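You operate a simulated robot arm through the tools that you are given. There is no shell and no other tool.

You are at the controls of a simulated robot arm. One attempt, no reset.

JOB
Slide the alternator on the grey engine to mark C and lock it there.
Fine: pointer in the green band; slacken and tighten its bolt with the yellow-banded size 19 socket wrench, then put it back on its peg. Set down upright: socket wrench.

It is judged by the outcome, as a careful person would: the job done as asked, and still so three seconds after it is handed in. It fails if anything else is knocked over, pushed out of place, dropped, spilled or broken.

ROBOT AND FRAMES
A 7-joint arm with a two-finger parallel gripper, fixed in place. Base frame: the origin is on the floor under the middle of its stand, x ahead of it, y to its left, z up. Lengths are in cm, angles in degrees, forces in N, time in s.
It reaches about 137.2 cm from its shoulder. Its first joint turns from -149.0 to 149.0 degrees. Payload 3.43 kg.
The TCP is the grasp point between the finger pads, 3 cm short of the fingertips. In the tool frame z runs along the fingers and y along their closing line. The gripper opens to 9.4 cm. The fingers are 2.8 cm wide and 1 cm thick; the gripper's body (5 by 9.6 cm) begins 5.5 cm behind the TCP.
Orientation is that of the tool frame in the base frame, as a unit quaternion [w, x, y, z]. With the fingers straight down and closing along the base's y, the tool's x points along the base's -x, its y along +y and its z along -z.

CONTROLS
- The arm moves only by the tool apply_moves. Its argument "targets" is a list of rows, each an object (a shift or turn left out is 0, a gripper value left out holds the last) with "xyz": the shift along the tool's x, y, z in m, a list of three; "angular": the turn, a rotation vector about the tool's x, y, z in degrees, a list of three; "jaw": the closure, from 0 (fully open) to 1 (shut). In form: [{"xyz": [x, y, z], "angular": [ax, ay, az], "jaw": jaw}, ...]. A call has 1 to 20 rows; each row shifts and turns the commanded pose from where the row before left it, along the tool's axes as they then stand. A row lasts 0.2 s, in which the tool goes at most 5 cm and 8.6 degrees; a call with a longer step from one row to the next is refused whole, and so is a gripper value outside its range. A pose out of reach is approached as far as the arm can. The call stops where the force on the tool passes 40 N (or 10 N more than at its start, if that is more) or the arm is blocked; 0.2 s more then pass. The fingers move at their own pace (about 4.5 cm/s each) and stop on an object; they squeeze with about 26 N. The grip force told is the motor's: it shows also when the fingers shut on nothing. Time passes only in rows, and 0.2 s behind the last, so rows that do not move let the fingers close. The reply holds the time, the measured pose of the TCP, the force on the tool along the base axes, the opening and the grip force, in the units named above and with some noise, with the torque about the TCP (base axes, N m) and any sound that the robot's microphone picked up, and new pictures: "show" is both (left out), scene, wrist or none.
- Cameras (640 x 400 px; columns grow to the right, rows downward): "scene" is fixed at [22.31, 66.31, 133.4]; the picture's right is [0.81, -0.59, 0.00], its down [-0.42, -0.57, -0.71] and it looks along [0.42, 0.57, -0.71] (base axes); focal length 214 px, centre (320, 200). "wrist" rides on the gripper at [7.6, 1.4, -10.3] in the tool frame; the picture's right is [-0.18, 0.98, 0.00], its down [-0.75, -0.14, -0.64] and it looks along [-0.63, -0.12, 0.77] (tool axes); focal length 243 px, centre (320, 200). There is no depth. A picture from a camera that has moved, and an enlarged one, comes with that camera's place and axes in the base frame and with its lens. The place of the scene camera against the robot may be out by one fixed shift of up to 1.8 cm in any direction.
- inspect(camera, box): a new picture of the part [left, top, right, bottom] of that camera's present view, enlarged. It takes no simulated time.
- sign_off(): hands the job in; it is judged then, once.

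Nothing tells you positions but the pictures and the camera data. Unless the task says otherwise, let go and move clear before handing in.

The tools are called after "Emit:" by a JSON object that holds its "name" and its "arguments". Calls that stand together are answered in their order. apply_moves: Moves the arm, as the interface text tells. Its arguments: {"type":"object","properties":{"targets":{"type":"array"},"show":{"type":"string","enum":["both","scene","wrist","none"]}},"required":["targets"]} The other tools are called the same way: inspect (camera, box) takes an enlarged picture of a part of a camera's view; sign_off () hands the job in.

At the start:

```text
t: 0.0
ee_pos: [59.0, 79.37, 118.63]
orientation: [0.0, -0.001, 1.0, 0.0]
wrist_force: [0.4, -0.2, -0.2]
moment: [0.03, 0.02, 0.0]
grip_width: 9.36
grasp_force: 0.0
```

scene: 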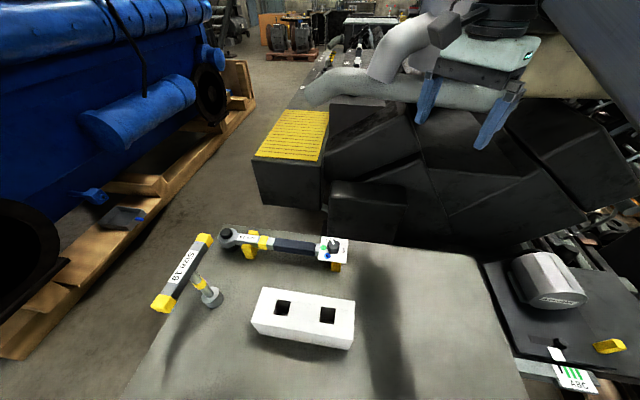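
wrist: 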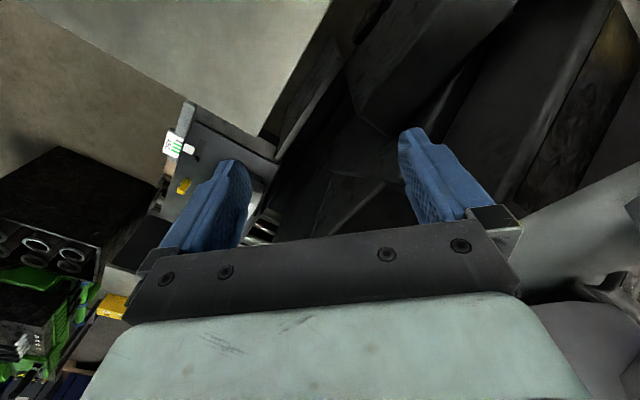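

I see a workbench with a rack of socket wrenches, a white block, and at right an engine part with an alternator and an ABC scale. I'll enlarge these areas before moving.

Emit:
{"name": "inspect", "arguments": {"camera": "scene", "box": [140, 210, 380, 360]}}

Emit:
{"name": "inspect", "arguments": {"camera": "scene", "box": [470, 230, 640, 400]}}

Emit:
{"name": "inspect", "arguments": {"camera": "wrist", "box": [120, 80, 300, 260]}}

```text
2.67 times, centred on (260, 285) of scene
camera zoom: at [22.31, 66.31, 133.4], right [0.81, -0.59, 0.0], down [-0.42, -0.57, -0.71], along [0.42, 0.57, -0.71], focal length 572 px, centre (480, -27)
```

zoom: 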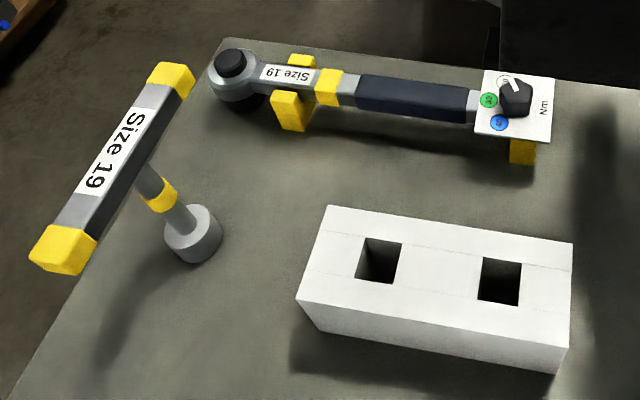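

```text
2.35 times, centred on (555, 315) of scene
camera zoom: at [22.31, 66.31, 133.4], right [0.81, -0.59, 0.0], down [-0.42, -0.57, -0.71], along [0.42, 0.57, -0.71], focal length 505 px, centre (-233, -71)
```

zoom: 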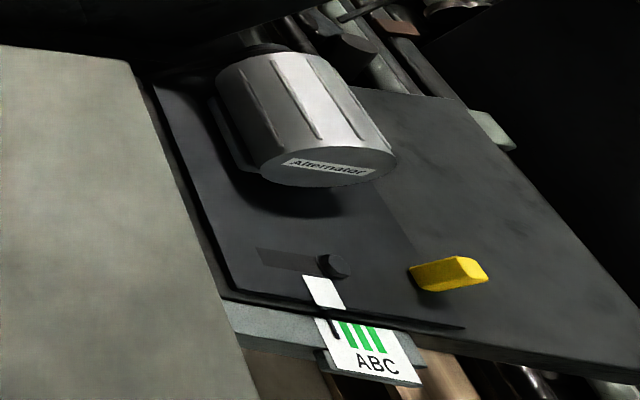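

```text
2.22 times, centred on (210, 170) of wrist
camera zoom: at [51.26, 80.76, 128.87], right [0.18, 0.98, 0.0], down [0.75, -0.14, 0.64], along [0.63, -0.12, -0.77], focal length 539 px, centre (564, 267)
```

zoom: 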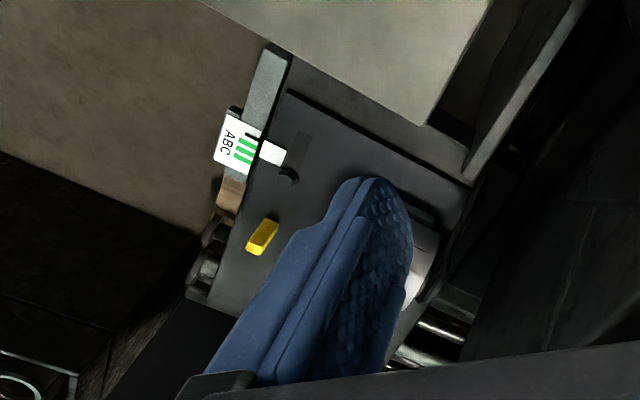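

The wrench is a T-handle standing near (11, 104). The alternator, its bolt and the scale look to be near (75, 36, 68). I'll first move the wrist camera over the engine to measure the bolt, slot and pointer.

Emit:
{"name": "apply_moves", "arguments": {"targets": [{"xyz": [0, -0.04, 0]}, {"xyz": [0, -0.04, 0]}, {"xyz": [0, -0.04, 0]}, {"xyz": [0, -0.04, 0]}, {"xyz": [0, -0.04, 0]}, {"xyz": [0, -0.04, 0]}, {"xyz": [0, -0.04, 0]}, {"xyz": [0, -0.03, 0]}]}}

```text
t: 1.8
ee_pos: [59.92, 49.37, 115.61]
orientation: [0.005, 0.0, 1.0, 0.004]
wrist_force: [0.1, 0.3, -0.2]
moment: [-0.05, -0.01, 0.01]
grip_width: 9.41
grasp_force: 0.2
out of reach, approached as far as the arm can: row 6, 7, 8
camera wrist: at [52.24, 50.66, 125.83], right [0.18, 0.98, 0.01], down [0.75, -0.15, 0.65], along [0.64, -0.11, -0.76], focal length 243 px, centre (320, 200)
```

scene: 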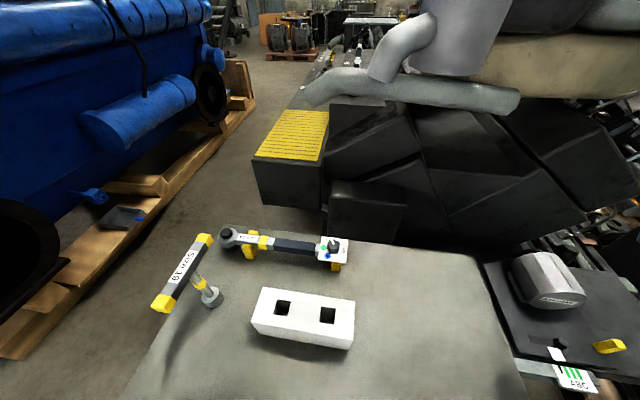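
wrist: 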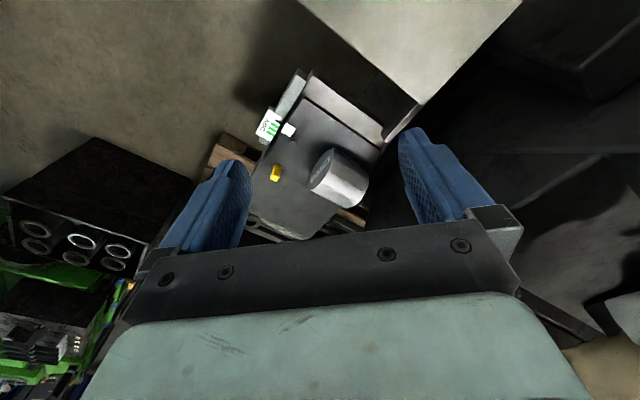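

The high pose near the base is at the edge of reach. The engine plate, card and bolt are now in the wrist view, so I'll enlarge them.

Emit:
{"name": "inspect", "arguments": {"camera": "wrist", "box": [220, 60, 420, 250]}}

```text
2.11 times, centred on (320, 155) of wrist
camera zoom: at [52.24, 50.66, 125.83], right [0.18, 0.98, 0.01], down [0.75, -0.15, 0.65], along [0.64, -0.11, -0.76], focal length 511 px, centre (320, 295)
```

zoom: 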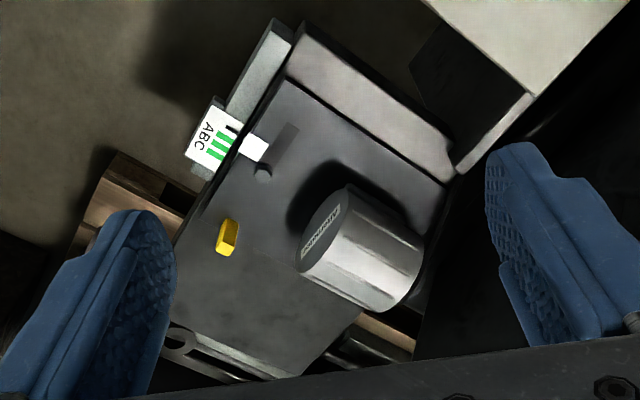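

The bolt looks to be near (79.6, 39, 68), with the slide direction about (0.73, -0.68). I'll lower the camera for a closer look.

Emit:
{"name": "apply_moves", "arguments": {"targets": [{"xyz": [0, 0, 0.04]}, {"xyz": [-0.01, 0, 0.04]}, {"xyz": [-0.01, -0.01, 0.04]}, {"xyz": [-0.01, -0.01, 0.04]}, {"xyz": [-0.01, -0.01, 0.04]}, {"xyz": [-0.01, -0.01, 0.04]}, {"xyz": [0, -0.01, 0.04]}]}}

```text
t: 3.4
ee_pos: [64.81, 44.24, 87.8]
orientation: [0.0, -0.001, 1.0, 0.001]
wrist_force: [-0.1, -0.4, -0.1]
moment: [0.05, 0.06, 0.0]
grip_width: 9.41
grasp_force: 0.1
camera wrist: at [57.23, 45.66, 98.06], right [0.18, 0.98, 0.0], down [0.75, -0.14, 0.64], along [0.63, -0.12, -0.77], focal length 243 px, centre (320, 200)
```

scene: 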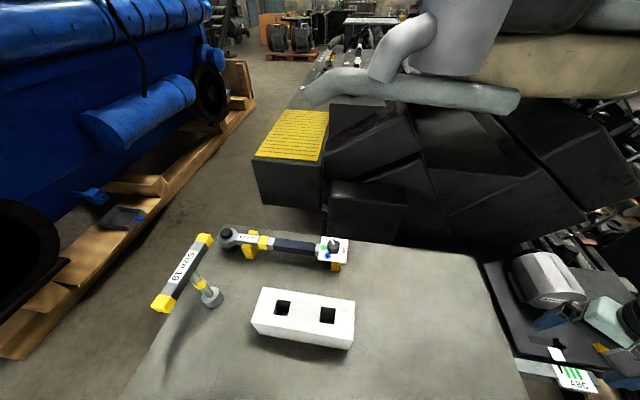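
wrist: 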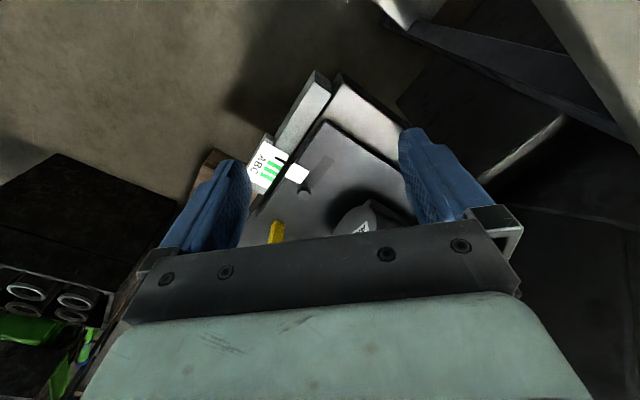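

Emit:
{"name": "inspect", "arguments": {"camera": "wrist", "box": [220, 60, 440, 250]}}

Emit:
{"name": "inspect", "arguments": {"camera": "wrist", "box": [240, 120, 340, 220]}}

Emit:
{"name": "inspect", "arguments": {"camera": "scene", "box": [500, 300, 640, 400]}}

```text
2.11 times, centred on (330, 155) of wrist
camera zoom: at [57.23, 45.66, 98.06], right [0.18, 0.98, 0.0], down [0.75, -0.14, 0.64], along [0.63, -0.12, -0.77], focal length 511 px, centre (299, 295)
```

zoom: 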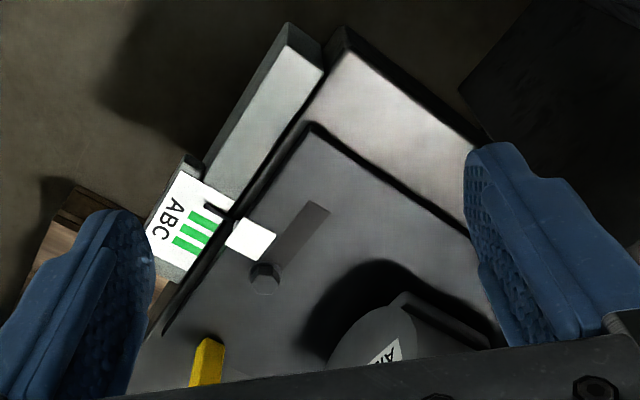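

```text
4.00 times, centred on (290, 170) of wrist
camera zoom: at [57.23, 45.66, 98.06], right [0.18, 0.98, 0.0], down [0.75, -0.14, 0.64], along [0.63, -0.12, -0.77], focal length 970 px, centre (440, 320)
```

zoom: 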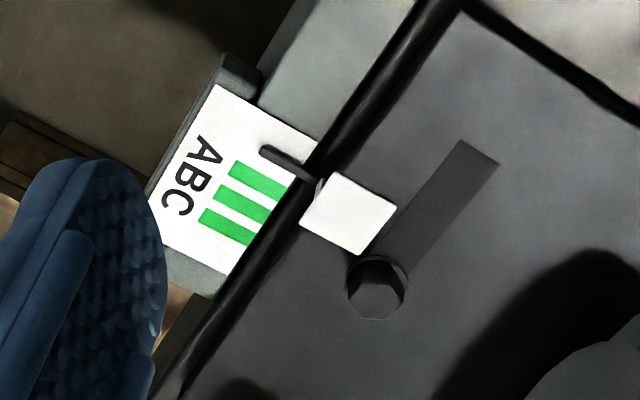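

```text
4.00 times, centred on (570, 350) of scene
camera zoom: at [22.31, 66.31, 133.4], right [0.81, -0.59, 0.0], down [-0.42, -0.57, -0.71], along [0.42, 0.57, -0.71], focal length 858 px, centre (-680, -400)
```

zoom: 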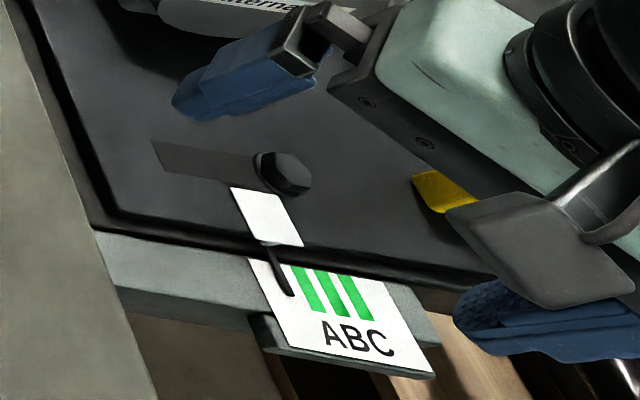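

Now I have the bolt near (79.0, 39.2, 69.3) with a vertical hex head. I'll take a more vertical view for better triangulation.

Emit:
{"name": "apply_moves", "arguments": {"targets": [{"xyz": [0, 0, -0.03]}, {"xyz": [-0.04, -0.005, 0]}, {"xyz": [-0.04, -0.005, 0]}, {"xyz": [-0.04, 0, 0]}, {"xyz": [-0.02, 0, 0]}, {}], "show": "both"}}

```text
t: 4.8
ee_pos: [78.82, 43.23, 90.61]
orientation: [0.0, 0.0, 1.0, 0.0]
wrist_force: [-0.4, 0.1, -0.5]
moment: [-0.02, 0.02, -0.02]
grip_width: 9.4
grasp_force: 0.0
camera wrist: at [71.29, 44.75, 101.01], right [0.18, 0.98, 0.0], down [0.75, -0.14, 0.64], along [0.63, -0.12, -0.77], focal length 243 px, centre (320, 200)
```

scene: 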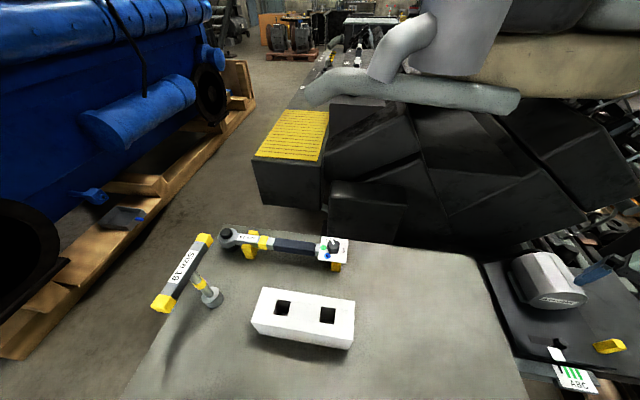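
wrist: 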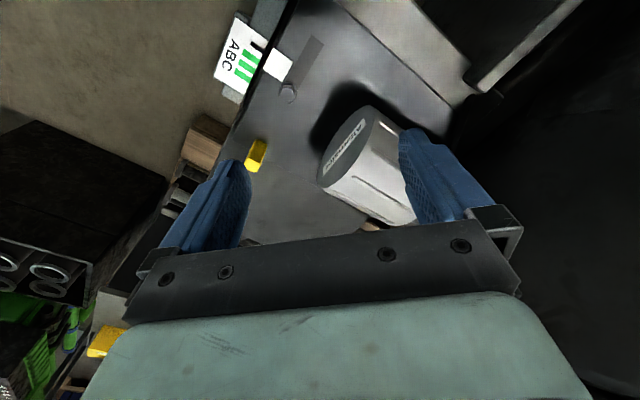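

Emit:
{"name": "inspect", "arguments": {"camera": "wrist", "box": [200, 0, 360, 100]}}

Emit:
{"name": "inspect", "arguments": {"camera": "wrist", "box": [220, 80, 460, 240]}}

Emit:
{"name": "inspect", "arguments": {"camera": "scene", "box": [480, 240, 640, 400]}}

Emit:
{"name": "inspect", "arguments": {"camera": "scene", "box": [520, 330, 640, 400]}}

```text
4.00 times, centred on (280, 50) of wrist
camera zoom: at [71.29, 44.75, 101.01], right [0.18, 0.98, 0.0], down [0.75, -0.14, 0.64], along [0.63, -0.12, -0.77], focal length 970 px, centre (480, 800)
```

zoom: 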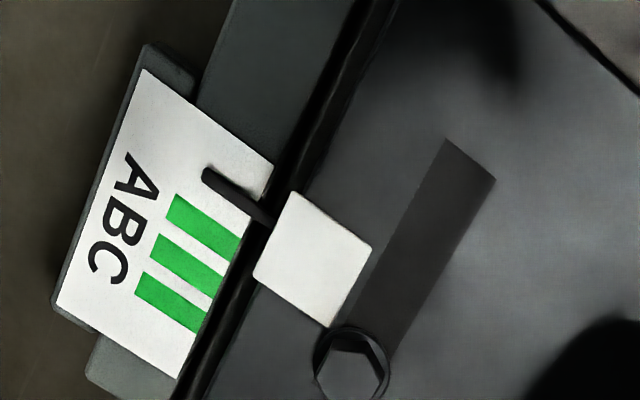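

```text
2.50 times, centred on (340, 160) of wrist
camera zoom: at [71.29, 44.75, 101.01], right [0.18, 0.98, 0.0], down [0.75, -0.14, 0.64], along [0.63, -0.12, -0.77], focal length 606 px, centre (270, 300)
```

zoom: 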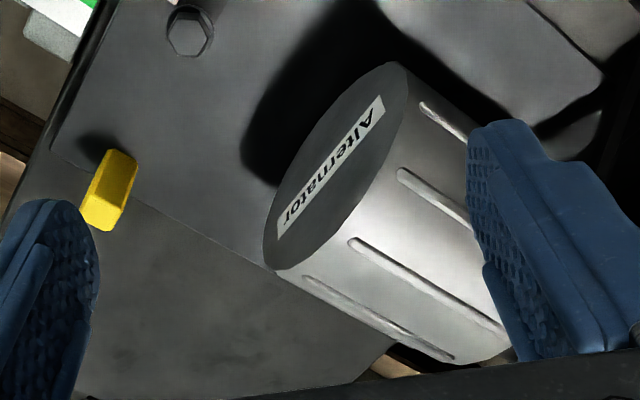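

```text
2.50 times, centred on (560, 320) of scene
camera zoom: at [22.31, 66.31, 133.4], right [0.81, -0.59, 0.0], down [-0.42, -0.57, -0.71], along [0.42, 0.57, -0.71], focal length 536 px, centre (-280, -100)
```

zoom: 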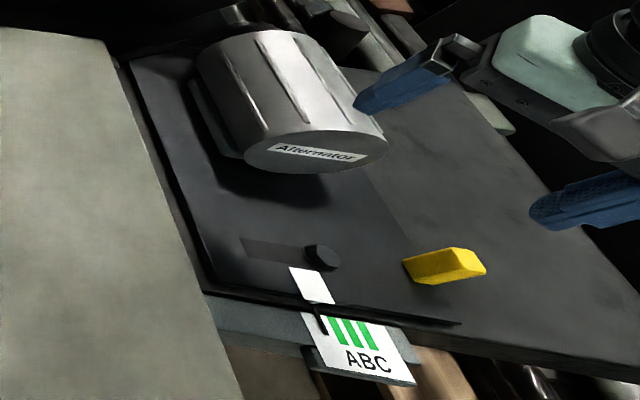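

```text
5.33 times, centred on (580, 365) of scene
camera zoom: at [22.31, 66.31, 133.4], right [0.81, -0.59, 0.0], down [-0.42, -0.57, -0.71], along [0.42, 0.57, -0.71], focal length 1144 px, centre (-1067, -680)
```

zoom: 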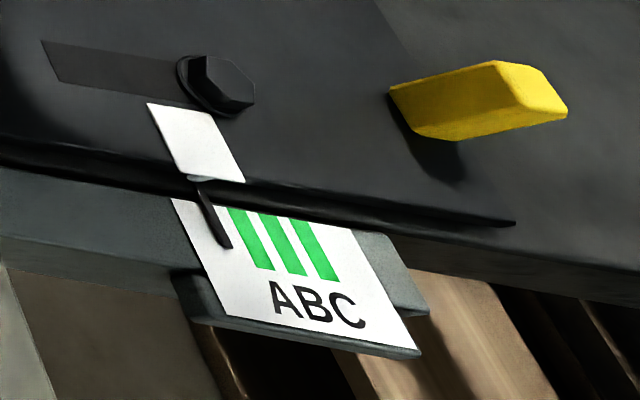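

Emit:
{"name": "inspect", "arguments": {"camera": "wrist", "box": [260, 70, 320, 115]}}

Emit:
{"name": "inspect", "arguments": {"camera": "scene", "box": [540, 330, 640, 400]}}

Emit:
{"name": "inspect", "arguments": {"camera": "wrist", "box": [230, 125, 290, 185]}}

```text
8.89 times, centred on (290, 92) of wrist
camera zoom: at [71.29, 44.75, 101.01], right [0.18, 0.98, 0.0], down [0.75, -0.14, 0.64], along [0.63, -0.12, -0.77], focal length 2157 px, centre (587, 1156)
```

zoom: 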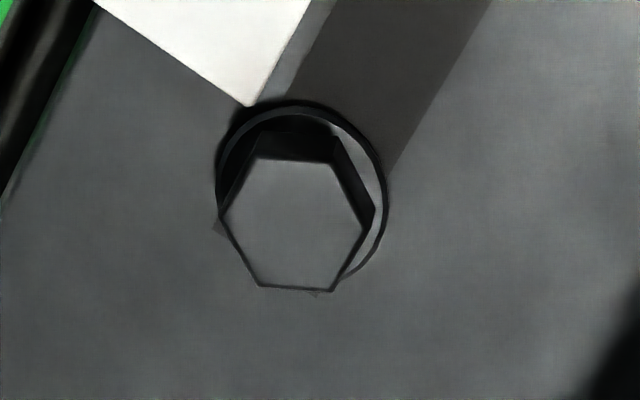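

```text
5.71 times, centred on (590, 365) of scene
camera zoom: at [22.31, 66.31, 133.4], right [0.81, -0.59, 0.0], down [-0.42, -0.57, -0.71], along [0.42, 0.57, -0.71], focal length 1226 px, centre (-1223, -743)
```

zoom: 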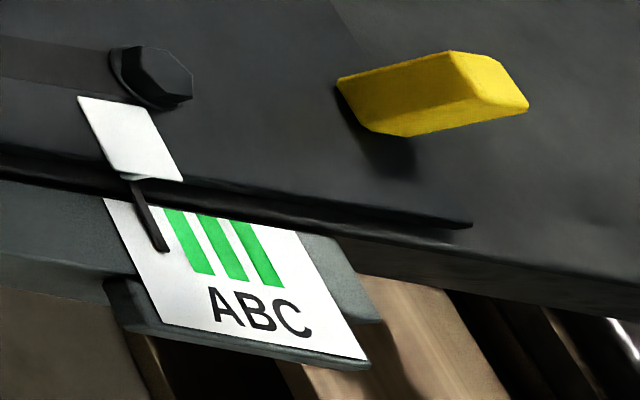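

```text
6.67 times, centred on (260, 155) of wrist
camera zoom: at [71.29, 44.75, 101.01], right [0.18, 0.98, 0.0], down [0.75, -0.14, 0.64], along [0.63, -0.12, -0.77], focal length 1618 px, centre (720, 500)
```

zoom: 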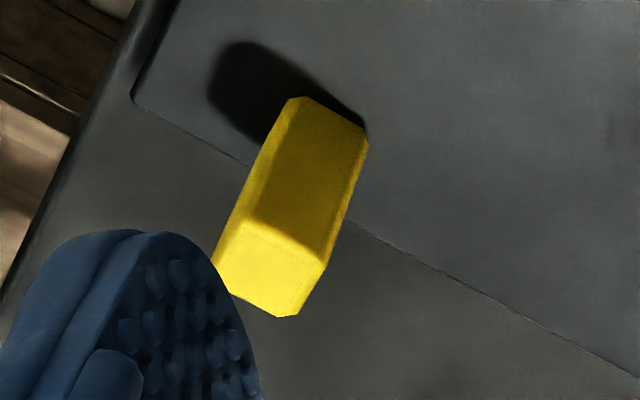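

The bolt is at about (79.9, 38.9, 68.5), and the yellow lug is an upright post on the sliding plate, so I can use it as a handle. The pointer needs about 3.8 cm to reach C. Next I'll go to the T-handle wrench for a close look.

Emit:
{"name": "apply_moves", "arguments": {"targets": [{"xyz": [0, 0, -0.048]}, {"xyz": [0, 0, -0.048]}, {"xyz": [0, 0, -0.04]}, {"xyz": [0.034, 0.0305, 0]}, {"xyz": [0.034, 0.0305, 0]}, {"xyz": [0.034, 0.0305, 0]}, {"xyz": [0.034, 0.0305, 0]}, {"xyz": [0.034, 0.0305, 0]}, {"xyz": [0.034, 0.0305, 0]}, {"xyz": [0.034, 0.0305, 0]}, {"xyz": [0.034, 0.0305, 0]}, {"xyz": [0.034, 0.0305, 0]}, {"xyz": [0.034, 0.0305, 0]}]}}

```text
t: 7.6
ee_pos: [44.66, 73.61, 104.46]
orientation: [0.0, 0.0, 1.0, 0.0]
wrist_force: [0.0, -0.5, -1.0]
moment: [-0.02, 0.0, -0.02]
grip_width: 9.39
grasp_force: 0.1
camera wrist: at [37.15, 75.11, 114.73], right [0.18, 0.98, 0.0], down [0.75, -0.14, 0.64], along [0.63, -0.12, -0.77], focal length 243 px, centre (320, 200)
```

scene: 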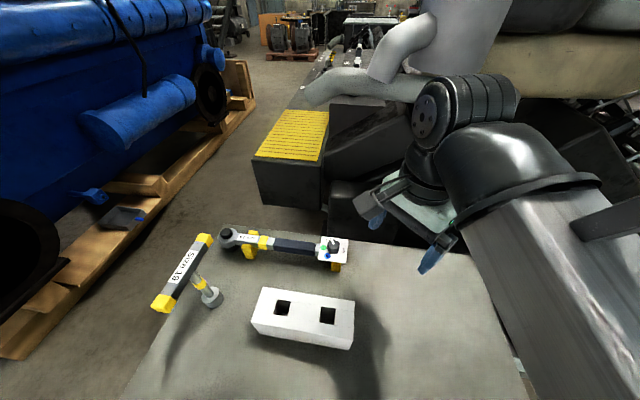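
wrist: 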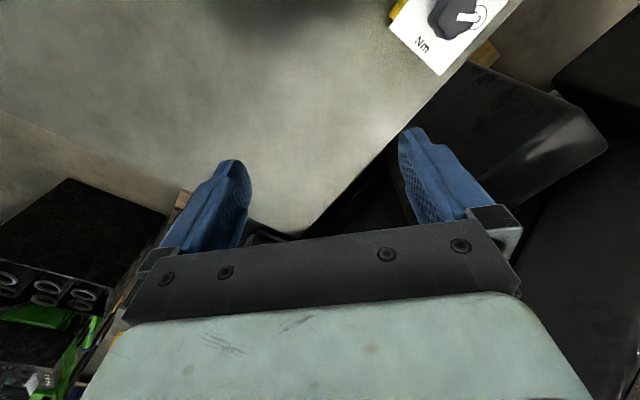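

Emit:
{"name": "apply_moves", "arguments": {"targets": [{"angular": [0, 0, -8.6]}, {"angular": [0, 0, -8.6]}, {"angular": [0, 0, -8.6]}, {"angular": [0, 0, -8.6]}, {"angular": [0, 0, -8.6]}, {"xyz": [0.004, 0.045, 0]}, {"xyz": [0.004, 0.045, 0]}, {"xyz": [0.004, 0.045, 0]}, {"xyz": [0.004, 0.045, 0]}]}}

```text
t: 9.6
ee_pos: [31.28, 86.06, 104.35]
orientation: [0.0, -0.366, 0.931, -0.001]
wrist_force: [0.9, 0.4, -0.3]
moment: [0.05, -0.01, -0.02]
grip_width: 9.43
grasp_force: 0.2
camera wrist: at [24.75, 81.92, 114.6], right [-0.54, 0.84, 0.0], down [0.65, 0.41, 0.64], along [0.54, 0.34, -0.77], focal length 243 px, centre (320, 200)
```

scene: 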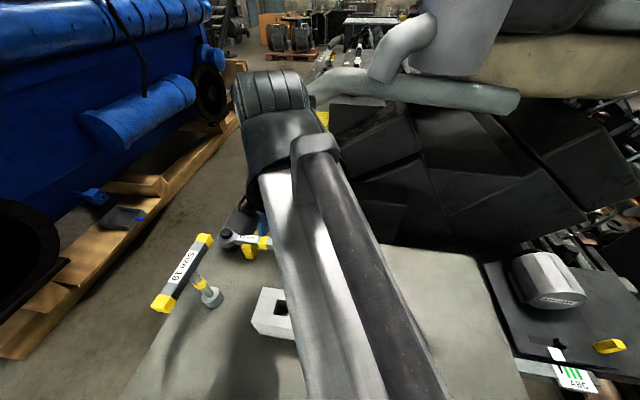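
wrist: 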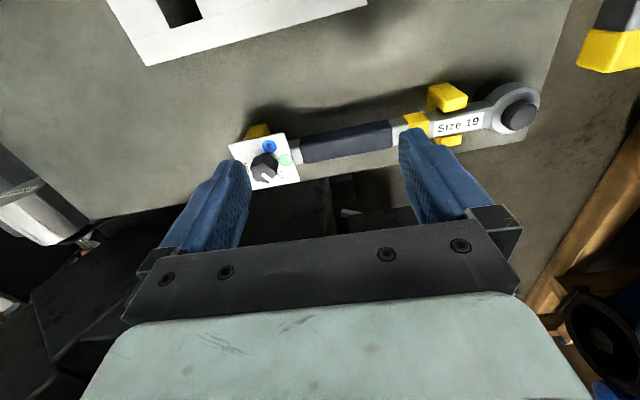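

The forearm clears the block well. I'll continue to hover above the T-handle.

Emit:
{"name": "apply_moves", "arguments": {"targets": [{"xyz": [0.0044, 0.0448, 0]}, {"xyz": [0.0044, 0.0448, 0]}, {"xyz": [0.0044, 0.0448, 0]}, {"xyz": [0.0044, 0.0448, 0]}, {"xyz": [0.0044, 0.0448, 0]}, {"xyz": [0.0044, 0.0448, 0]}]}}

```text
t: 11.0
ee_pos: [11.19, 103.82, 104.56]
orientation: [-0.001, -0.365, 0.931, 0.001]
wrist_force: [0.0, 0.1, 0.3]
moment: [0.04, -0.02, 0.02]
grip_width: 9.41
grasp_force: 0.1
camera wrist: at [4.61, 99.67, 114.8], right [-0.53, 0.84, 0.0], down [0.65, 0.41, 0.64], along [0.54, 0.34, -0.77], focal length 243 px, centre (320, 200)
```

scene: 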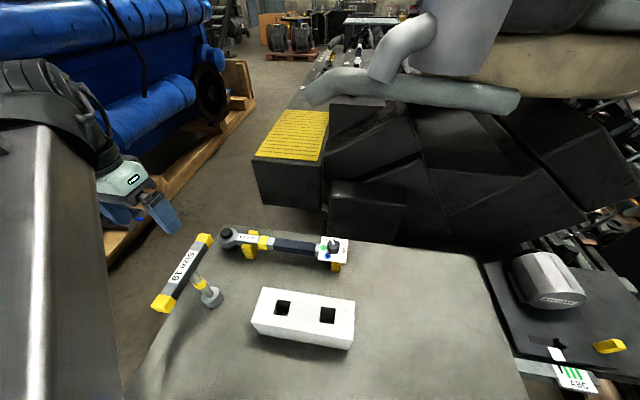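
wrist: 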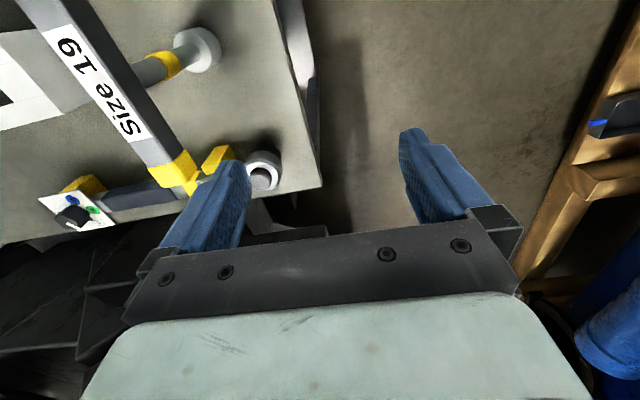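

The wrench and bench are higher than I first assumed: the bar is near z≈99 and the bench near 85. I'll enlarge the view to measure.

Emit:
{"name": "inspect", "arguments": {"camera": "wrist", "box": [0, 0, 320, 200]}}

Emit:
{"name": "inspect", "arguments": {"camera": "scene", "box": [130, 210, 270, 330]}}

```text
2.00 times, centred on (160, 100) of wrist
camera zoom: at [4.61, 99.67, 114.8], right [-0.53, 0.84, 0.0], down [0.65, 0.41, 0.64], along [0.54, 0.34, -0.77], focal length 485 px, centre (640, 400)
```

zoom: 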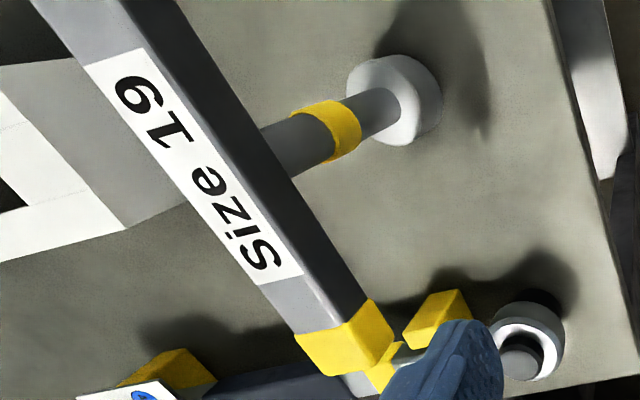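

```text
3.33 times, centred on (200, 270) of scene
camera zoom: at [22.31, 66.31, 133.4], right [0.81, -0.59, 0.0], down [-0.42, -0.57, -0.71], along [0.42, 0.57, -0.71], focal length 715 px, centre (720, -33)
```

zoom: 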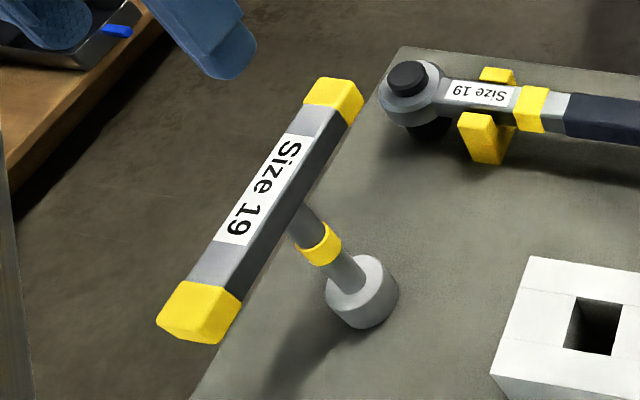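

Emit:
{"name": "apply_moves", "arguments": {"targets": [{"xyz": [0, 0, -0.04]}, {"xyz": [0, 0, -0.04]}, {"xyz": [0.021, -0.0364, 0]}, {"xyz": [0.021, -0.0364, 0]}, {"xyz": [0.021, -0.0364, 0]}, {}]}}

```text
t: 12.4
ee_pos: [14.3, 91.46, 112.43]
orientation: [0.0, -0.367, 0.93, 0.0]
wrist_force: [0.3, 0.2, -0.2]
moment: [-0.01, 0.0, 0.03]
grip_width: 9.41
grasp_force: 0.0
camera wrist: at [7.68, 87.24, 122.65], right [-0.54, 0.84, 0.0], down [0.65, 0.41, 0.64], along [0.54, 0.34, -0.77], focal length 243 px, centre (320, 200)
```

scene: 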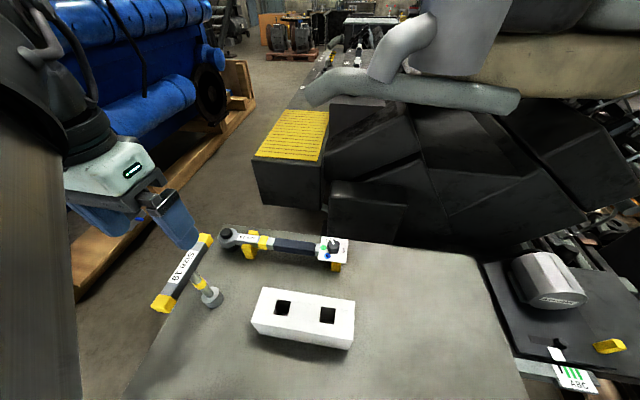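
wrist: 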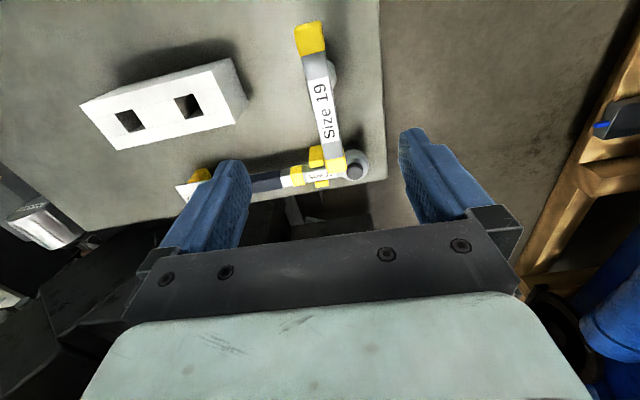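

Emit:
{"name": "inspect", "arguments": {"camera": "wrist", "box": [270, 10, 380, 190]}}

Emit:
{"name": "inspect", "arguments": {"camera": "wrist", "box": [280, 10, 370, 70]}}

Emit:
{"name": "inspect", "arguments": {"camera": "wrist", "box": [280, 130, 390, 200]}}

```text
2.22 times, centred on (325, 100) of wrist
camera zoom: at [7.68, 87.24, 122.65], right [-0.54, 0.84, 0.0], down [0.65, 0.41, 0.64], along [0.54, 0.34, -0.77], focal length 539 px, centre (309, 422)
```

zoom: 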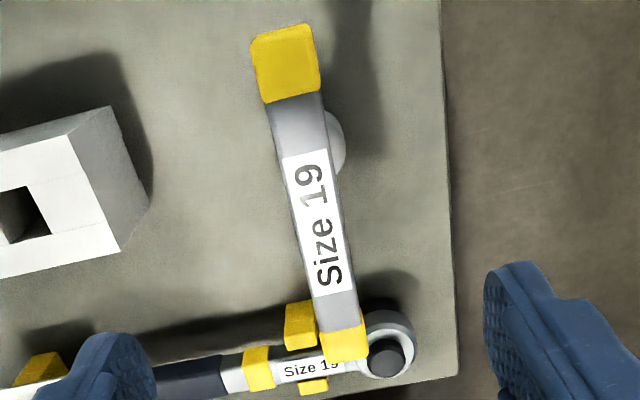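

```text
6.67 times, centred on (325, 40) of wrist
camera zoom: at [7.68, 87.24, 122.65], right [-0.54, 0.84, 0.0], down [0.65, 0.41, 0.64], along [0.54, 0.34, -0.77], focal length 1618 px, centre (287, 1267)
```

zoom: 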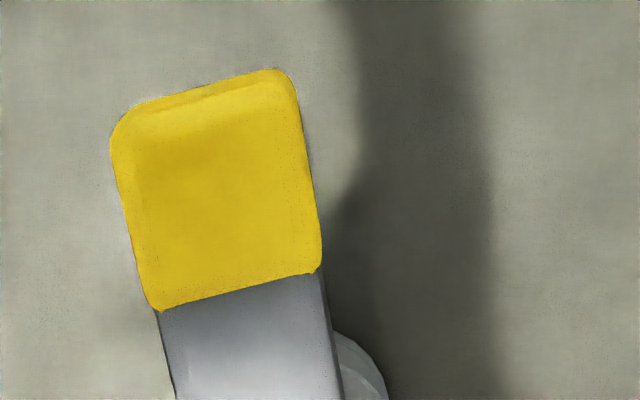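

```text
5.71 times, centred on (335, 165) of wrist
camera zoom: at [7.68, 87.24, 122.65], right [-0.54, 0.84, 0.0], down [0.65, 0.41, 0.64], along [0.54, 0.34, -0.77], focal length 1386 px, centre (234, 400)
```

zoom: 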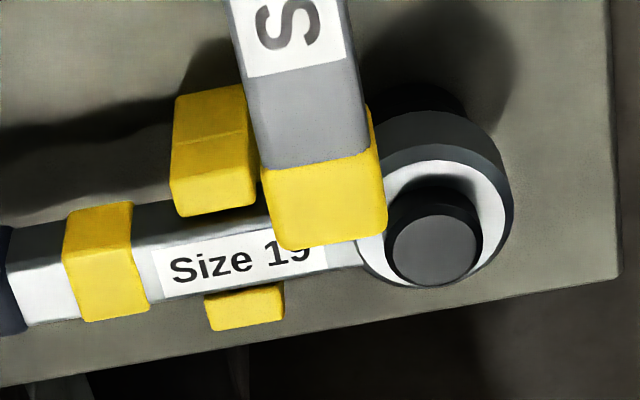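

The bar top is at z≈101, centred near (14.1, 91.9), lying at 45° with a width of about 1.9–2 cm. I'll line up, descend part way and re-measure.

Emit:
{"name": "apply_moves", "arguments": {"targets": [{"xyz": [-0.0015, 0.0046, 0.018], "angular": [0, 0, -1.93]}, {"xyz": [0, 0, 0.018]}, {"xyz": [0, 0, 0.018]}, {}], "show": "both"}}

Emit:
{"name": "inspect", "arguments": {"camera": "wrist", "box": [240, 0, 400, 200]}}

Emit:
{"name": "inspect", "arguments": {"camera": "scene", "box": [60, 150, 280, 330]}}

```text
t: 13.4
ee_pos: [13.88, 91.98, 107.04]
orientation: [0.0, -0.382, 0.924, 0.0]
wrist_force: [0.0, -0.7, 0.0]
moment: [-0.01, 0.01, -0.01]
grip_width: 9.4
grasp_force: 0.1
camera wrist: at [7.51, 87.54, 117.25], right [-0.56, 0.83, 0.0], down [0.63, 0.43, 0.64], along [0.53, 0.36, -0.77], focal length 243 px, centre (320, 200)
```

scene: 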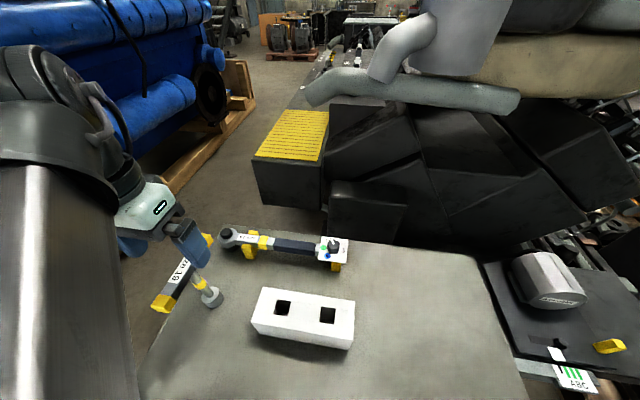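
wrist: 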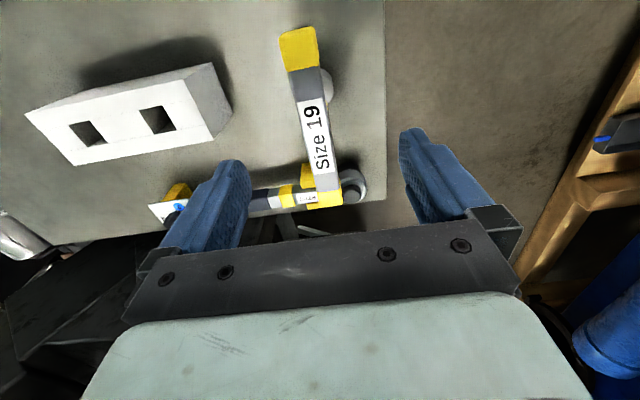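

```text
2.00 times, centred on (320, 100) of wrist
camera zoom: at [7.51, 87.54, 117.25], right [-0.56, 0.83, 0.0], down [0.63, 0.43, 0.64], along [0.53, 0.36, -0.77], focal length 485 px, centre (320, 400)
```

zoom: 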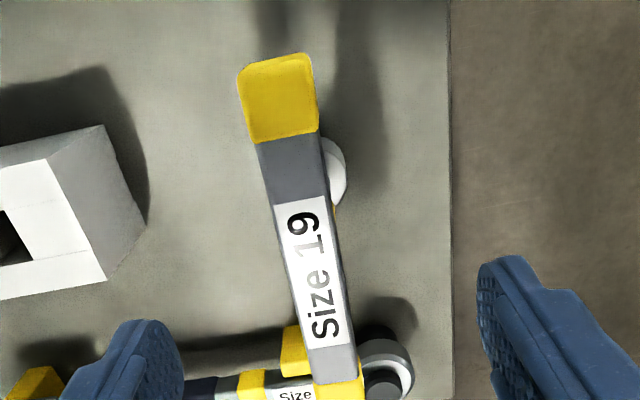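

```text
2.22 times, centred on (170, 240) of scene
camera zoom: at [22.31, 66.31, 133.4], right [0.81, -0.59, 0.0], down [-0.42, -0.57, -0.71], along [0.42, 0.57, -0.71], focal length 477 px, centre (653, 111)
```

zoom: 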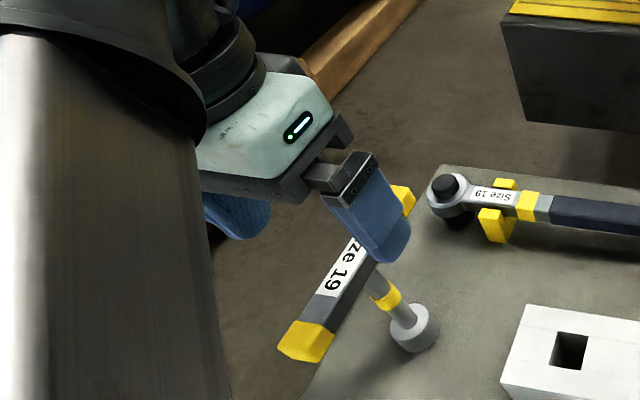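

The bar centre re-measures at (14.1, 91.85), 0.25 cm off along the closing line. I'll correct that, descend to z≈100 and close on the bar.

Emit:
{"name": "apply_moves", "arguments": {"targets": [{"xyz": [-0.0005, -0.0025, 0.02]}, {"xyz": [0, 0, 0.02]}, {"xyz": [0, 0, 0.02]}, {"xyz": [0, 0, 0.01]}, {}]}}

```text
t: 14.6
ee_pos: [13.94, 91.75, 100.06]
orientation: [0.0, -0.382, 0.924, 0.0]
wrist_force: [0.6, -0.1, 1.4]
moment: [0.0, -0.02, 0.0]
grip_width: 9.42
grasp_force: 0.1
camera wrist: at [7.62, 87.32, 110.25], right [-0.56, 0.83, 0.0], down [0.63, 0.43, 0.64], along [0.53, 0.36, -0.77], focal length 243 px, centre (320, 200)
```

scene: 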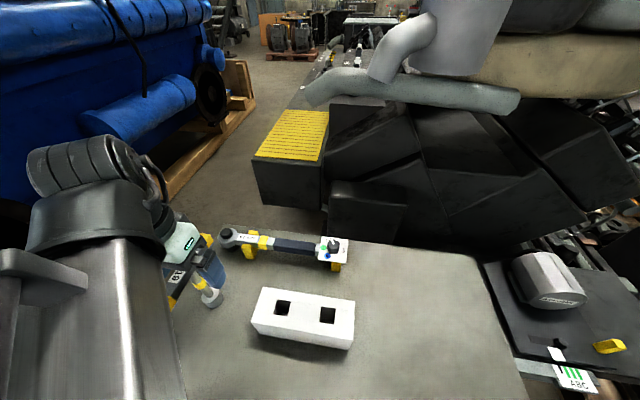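
wrist: 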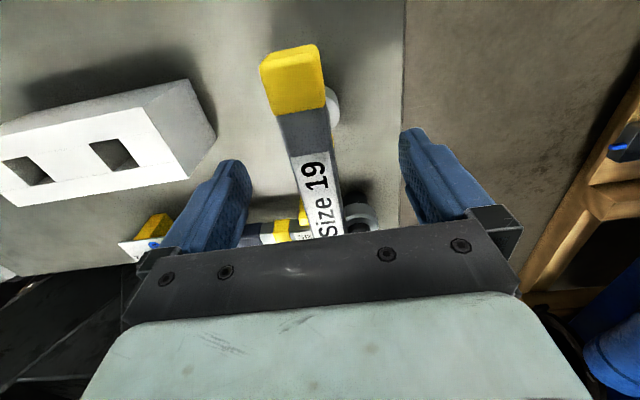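

Emit:
{"name": "inspect", "arguments": {"camera": "wrist", "box": [240, 30, 400, 250]}}

Emit:
{"name": "inspect", "arguments": {"camera": "scene", "box": [140, 210, 260, 330]}}

```text
1.82 times, centred on (320, 140) of wrist
camera zoom: at [7.62, 87.32, 110.25], right [-0.56, 0.83, 0.0], down [0.63, 0.43, 0.64], along [0.53, 0.36, -0.77], focal length 441 px, centre (320, 309)
```

zoom: 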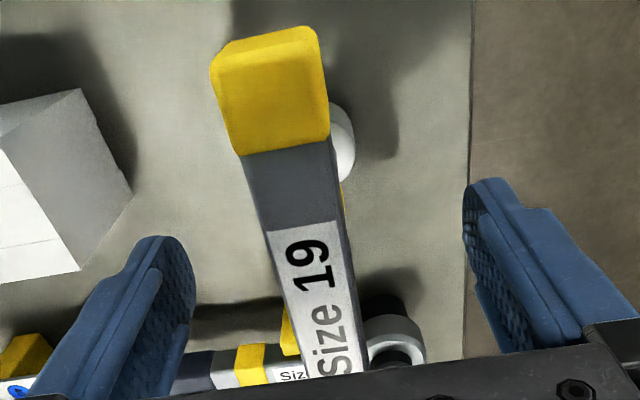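

```text
3.33 times, centred on (200, 270) of scene
camera zoom: at [22.31, 66.31, 133.4], right [0.81, -0.59, 0.0], down [-0.42, -0.57, -0.71], along [0.42, 0.57, -0.71], focal length 715 px, centre (720, -33)
```

zoom: 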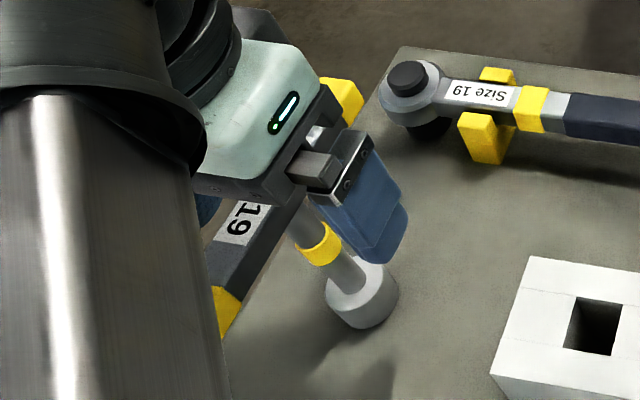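

Emit:
{"name": "apply_moves", "arguments": {"targets": [{"jaw": 1}, {"jaw": 1}, {"jaw": 1}, {"jaw": 1}, {"jaw": 1}, {"jaw": 1}, {"jaw": 1}]}}

```text
t: 16.2
ee_pos: [13.93, 91.67, 99.97]
orientation: [0.001, -0.382, 0.924, 0.001]
wrist_force: [-0.7, -0.2, 0.7]
moment: [0.04, 0.02, 0.02]
grip_width: 2.43
grasp_force: 26.0
camera wrist: at [7.62, 87.32, 110.27], right [-0.56, 0.83, 0.0], down [0.63, 0.43, 0.64], along [0.53, 0.36, -0.77], focal length 243 px, centre (320, 200)
```

scene: 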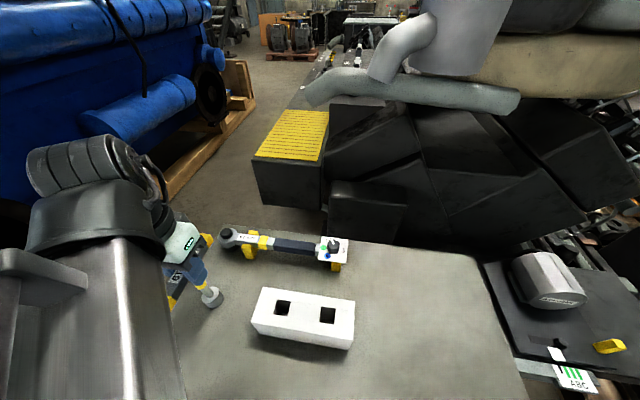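
wrist: 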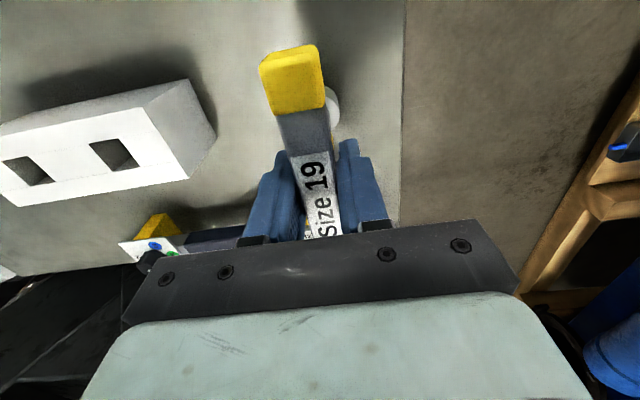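

The bar is gripped with 26 N at a 2.43 cm opening. The seated grasp pose is TCP (13.93, 91.7, 100.0), yaw 45°. Now I'll lift straight up.

Emit:
{"name": "apply_moves", "arguments": {"targets": [{"xyz": [0, 0, -0.01]}, {"xyz": [0, 0, -0.01]}, {"xyz": [0, 0, -0.015]}, {"xyz": [0, 0, -0.02]}, {"xyz": [0, 0, -0.02]}, {}]}}

```text
t: 17.6
ee_pos: [13.92, 91.55, 107.48]
orientation: [0.0, -0.382, 0.924, 0.001]
wrist_force: [-0.3, -0.6, -3.7]
moment: [-0.02, -0.01, -0.01]
grip_width: 2.44
grasp_force: 26.2
camera wrist: at [7.55, 87.24, 117.76], right [-0.56, 0.83, 0.0], down [0.63, 0.43, 0.64], along [0.53, 0.36, -0.77], focal length 243 px, centre (320, 200)
```

scene: 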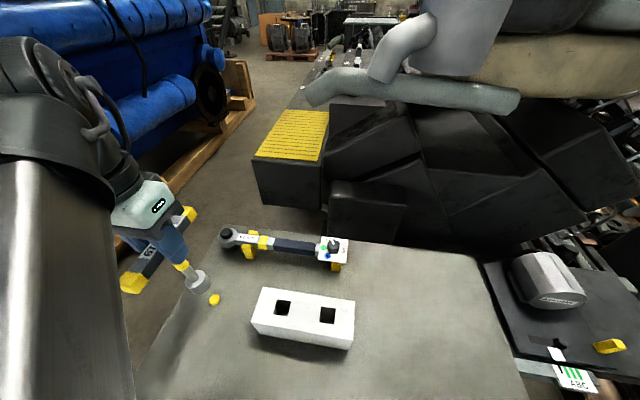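
wrist: 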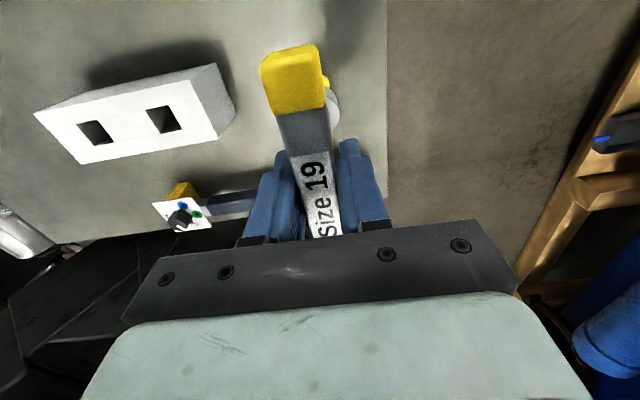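

The wrench is off its peg, a small yellow stub. I'll check it and the socket.

Emit:
{"name": "inspect", "arguments": {"camera": "scene", "box": [100, 200, 260, 320]}}

Emit:
{"name": "inspect", "arguments": {"camera": "wrist", "box": [240, 30, 400, 130]}}

```text
3.33 times, centred on (180, 260) of scene
camera zoom: at [22.31, 66.31, 133.4], right [0.81, -0.59, 0.0], down [-0.42, -0.57, -0.71], along [0.42, 0.57, -0.71], focal length 715 px, centre (787, 0)
```

zoom: 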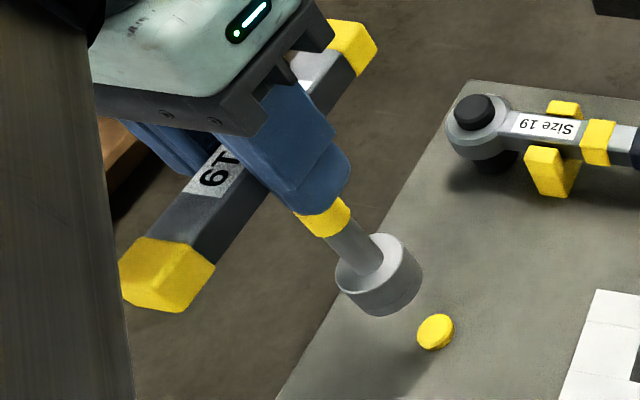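

```text
4.00 times, centred on (320, 80) of wrist
camera zoom: at [7.55, 87.24, 117.76], right [-0.56, 0.83, 0.0], down [0.63, 0.43, 0.64], along [0.53, 0.36, -0.77], focal length 970 px, centre (320, 680)
```

zoom: 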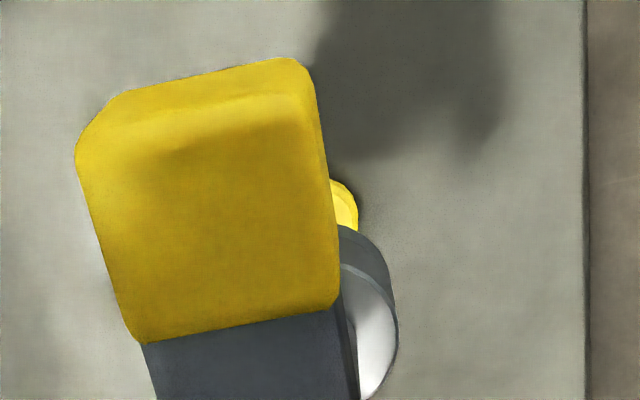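

The peg is a short yellow stub at the same spot and the wrench is held straight. I'll raise a little more and carry the wrench to the engine side, stopping where the camera can re-measure the bolt past the bar.

Emit:
{"name": "apply_moves", "arguments": {"targets": [{"xyz": [0, 0, -0.035]}, {"xyz": [-0.005, -0.045, 0]}, {"xyz": [-0.005, -0.045, 0]}, {"xyz": [-0.005, -0.045, 0]}, {"xyz": [-0.005, -0.045, 0]}, {"xyz": [-0.005, -0.045, 0]}, {"xyz": [-0.005, -0.045, 0]}, {"xyz": [-0.005, -0.045, 0]}]}}

```text
t: 19.4
ee_pos: [38.76, 72.12, 110.86]
orientation: [0.0, -0.383, 0.924, 0.0]
wrist_force: [-0.2, 0.1, -3.2]
moment: [0.0, -0.03, 0.01]
grip_width: 2.41
grasp_force: 25.6
camera wrist: at [32.44, 67.61, 121.18], right [-0.56, 0.83, 0.0], down [0.63, 0.43, 0.64], along [0.53, 0.36, -0.77], focal length 243 px, centre (320, 200)
```

scene: 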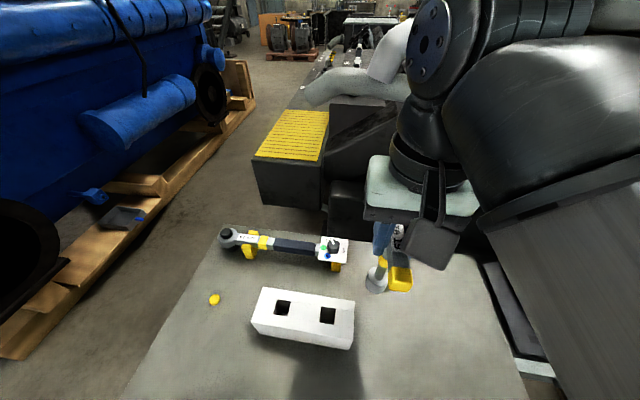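
wrist: 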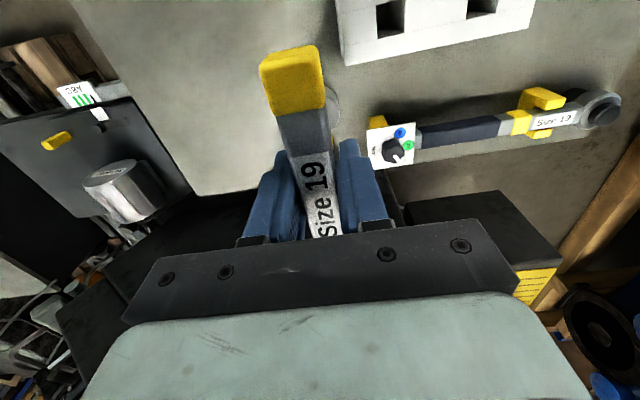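

Emit:
{"name": "apply_moves", "arguments": {"targets": [{"xyz": [-0.004, -0.042, 0]}, {"xyz": [-0.004, -0.042, 0]}, {"xyz": [-0.004, -0.042, 0]}, {"xyz": [-0.004, -0.042, 0]}, {"xyz": [-0.004, -0.042, 0]}, {"xyz": [-0.004, -0.042, 0.01]}, {"xyz": [-0.004, -0.042, 0.02]}, {"xyz": [-0.004, -0.042, 0.02]}, {"xyz": [-0.004, -0.042, 0.02]}, {"xyz": [0, 0, 0.02]}, {}]}}

```text
t: 21.8
ee_pos: [68.06, 47.58, 101.89]
orientation: [0.0, -0.383, 0.924, 0.0]
wrist_force: [-0.2, 0.0, -4.0]
moment: [0.0, 0.03, 0.01]
grip_width: 2.42
grasp_force: 26.3
camera wrist: at [61.66, 43.3, 112.16], right [-0.56, 0.83, 0.0], down [0.63, 0.43, 0.64], along [0.53, 0.36, -0.77], focal length 243 px, centre (320, 200)
```

scene: 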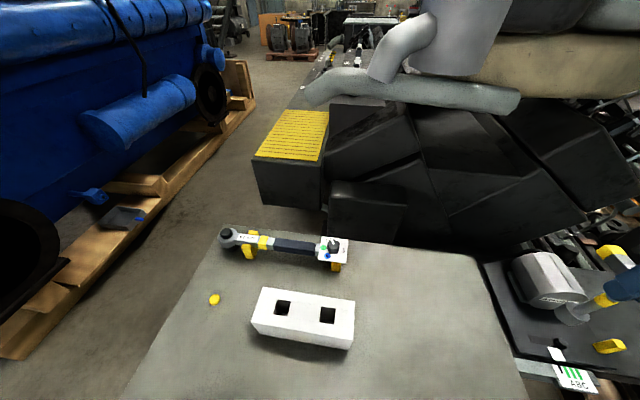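
wrist: 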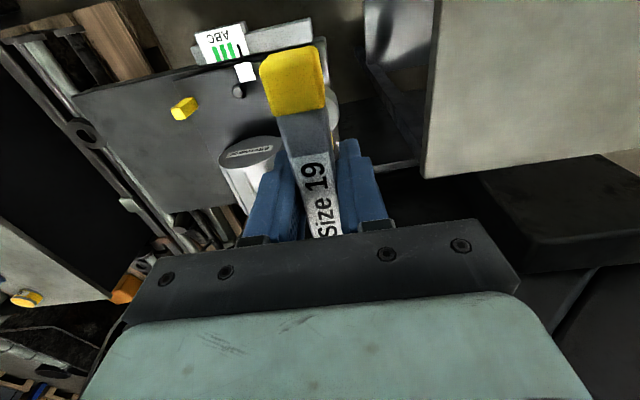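

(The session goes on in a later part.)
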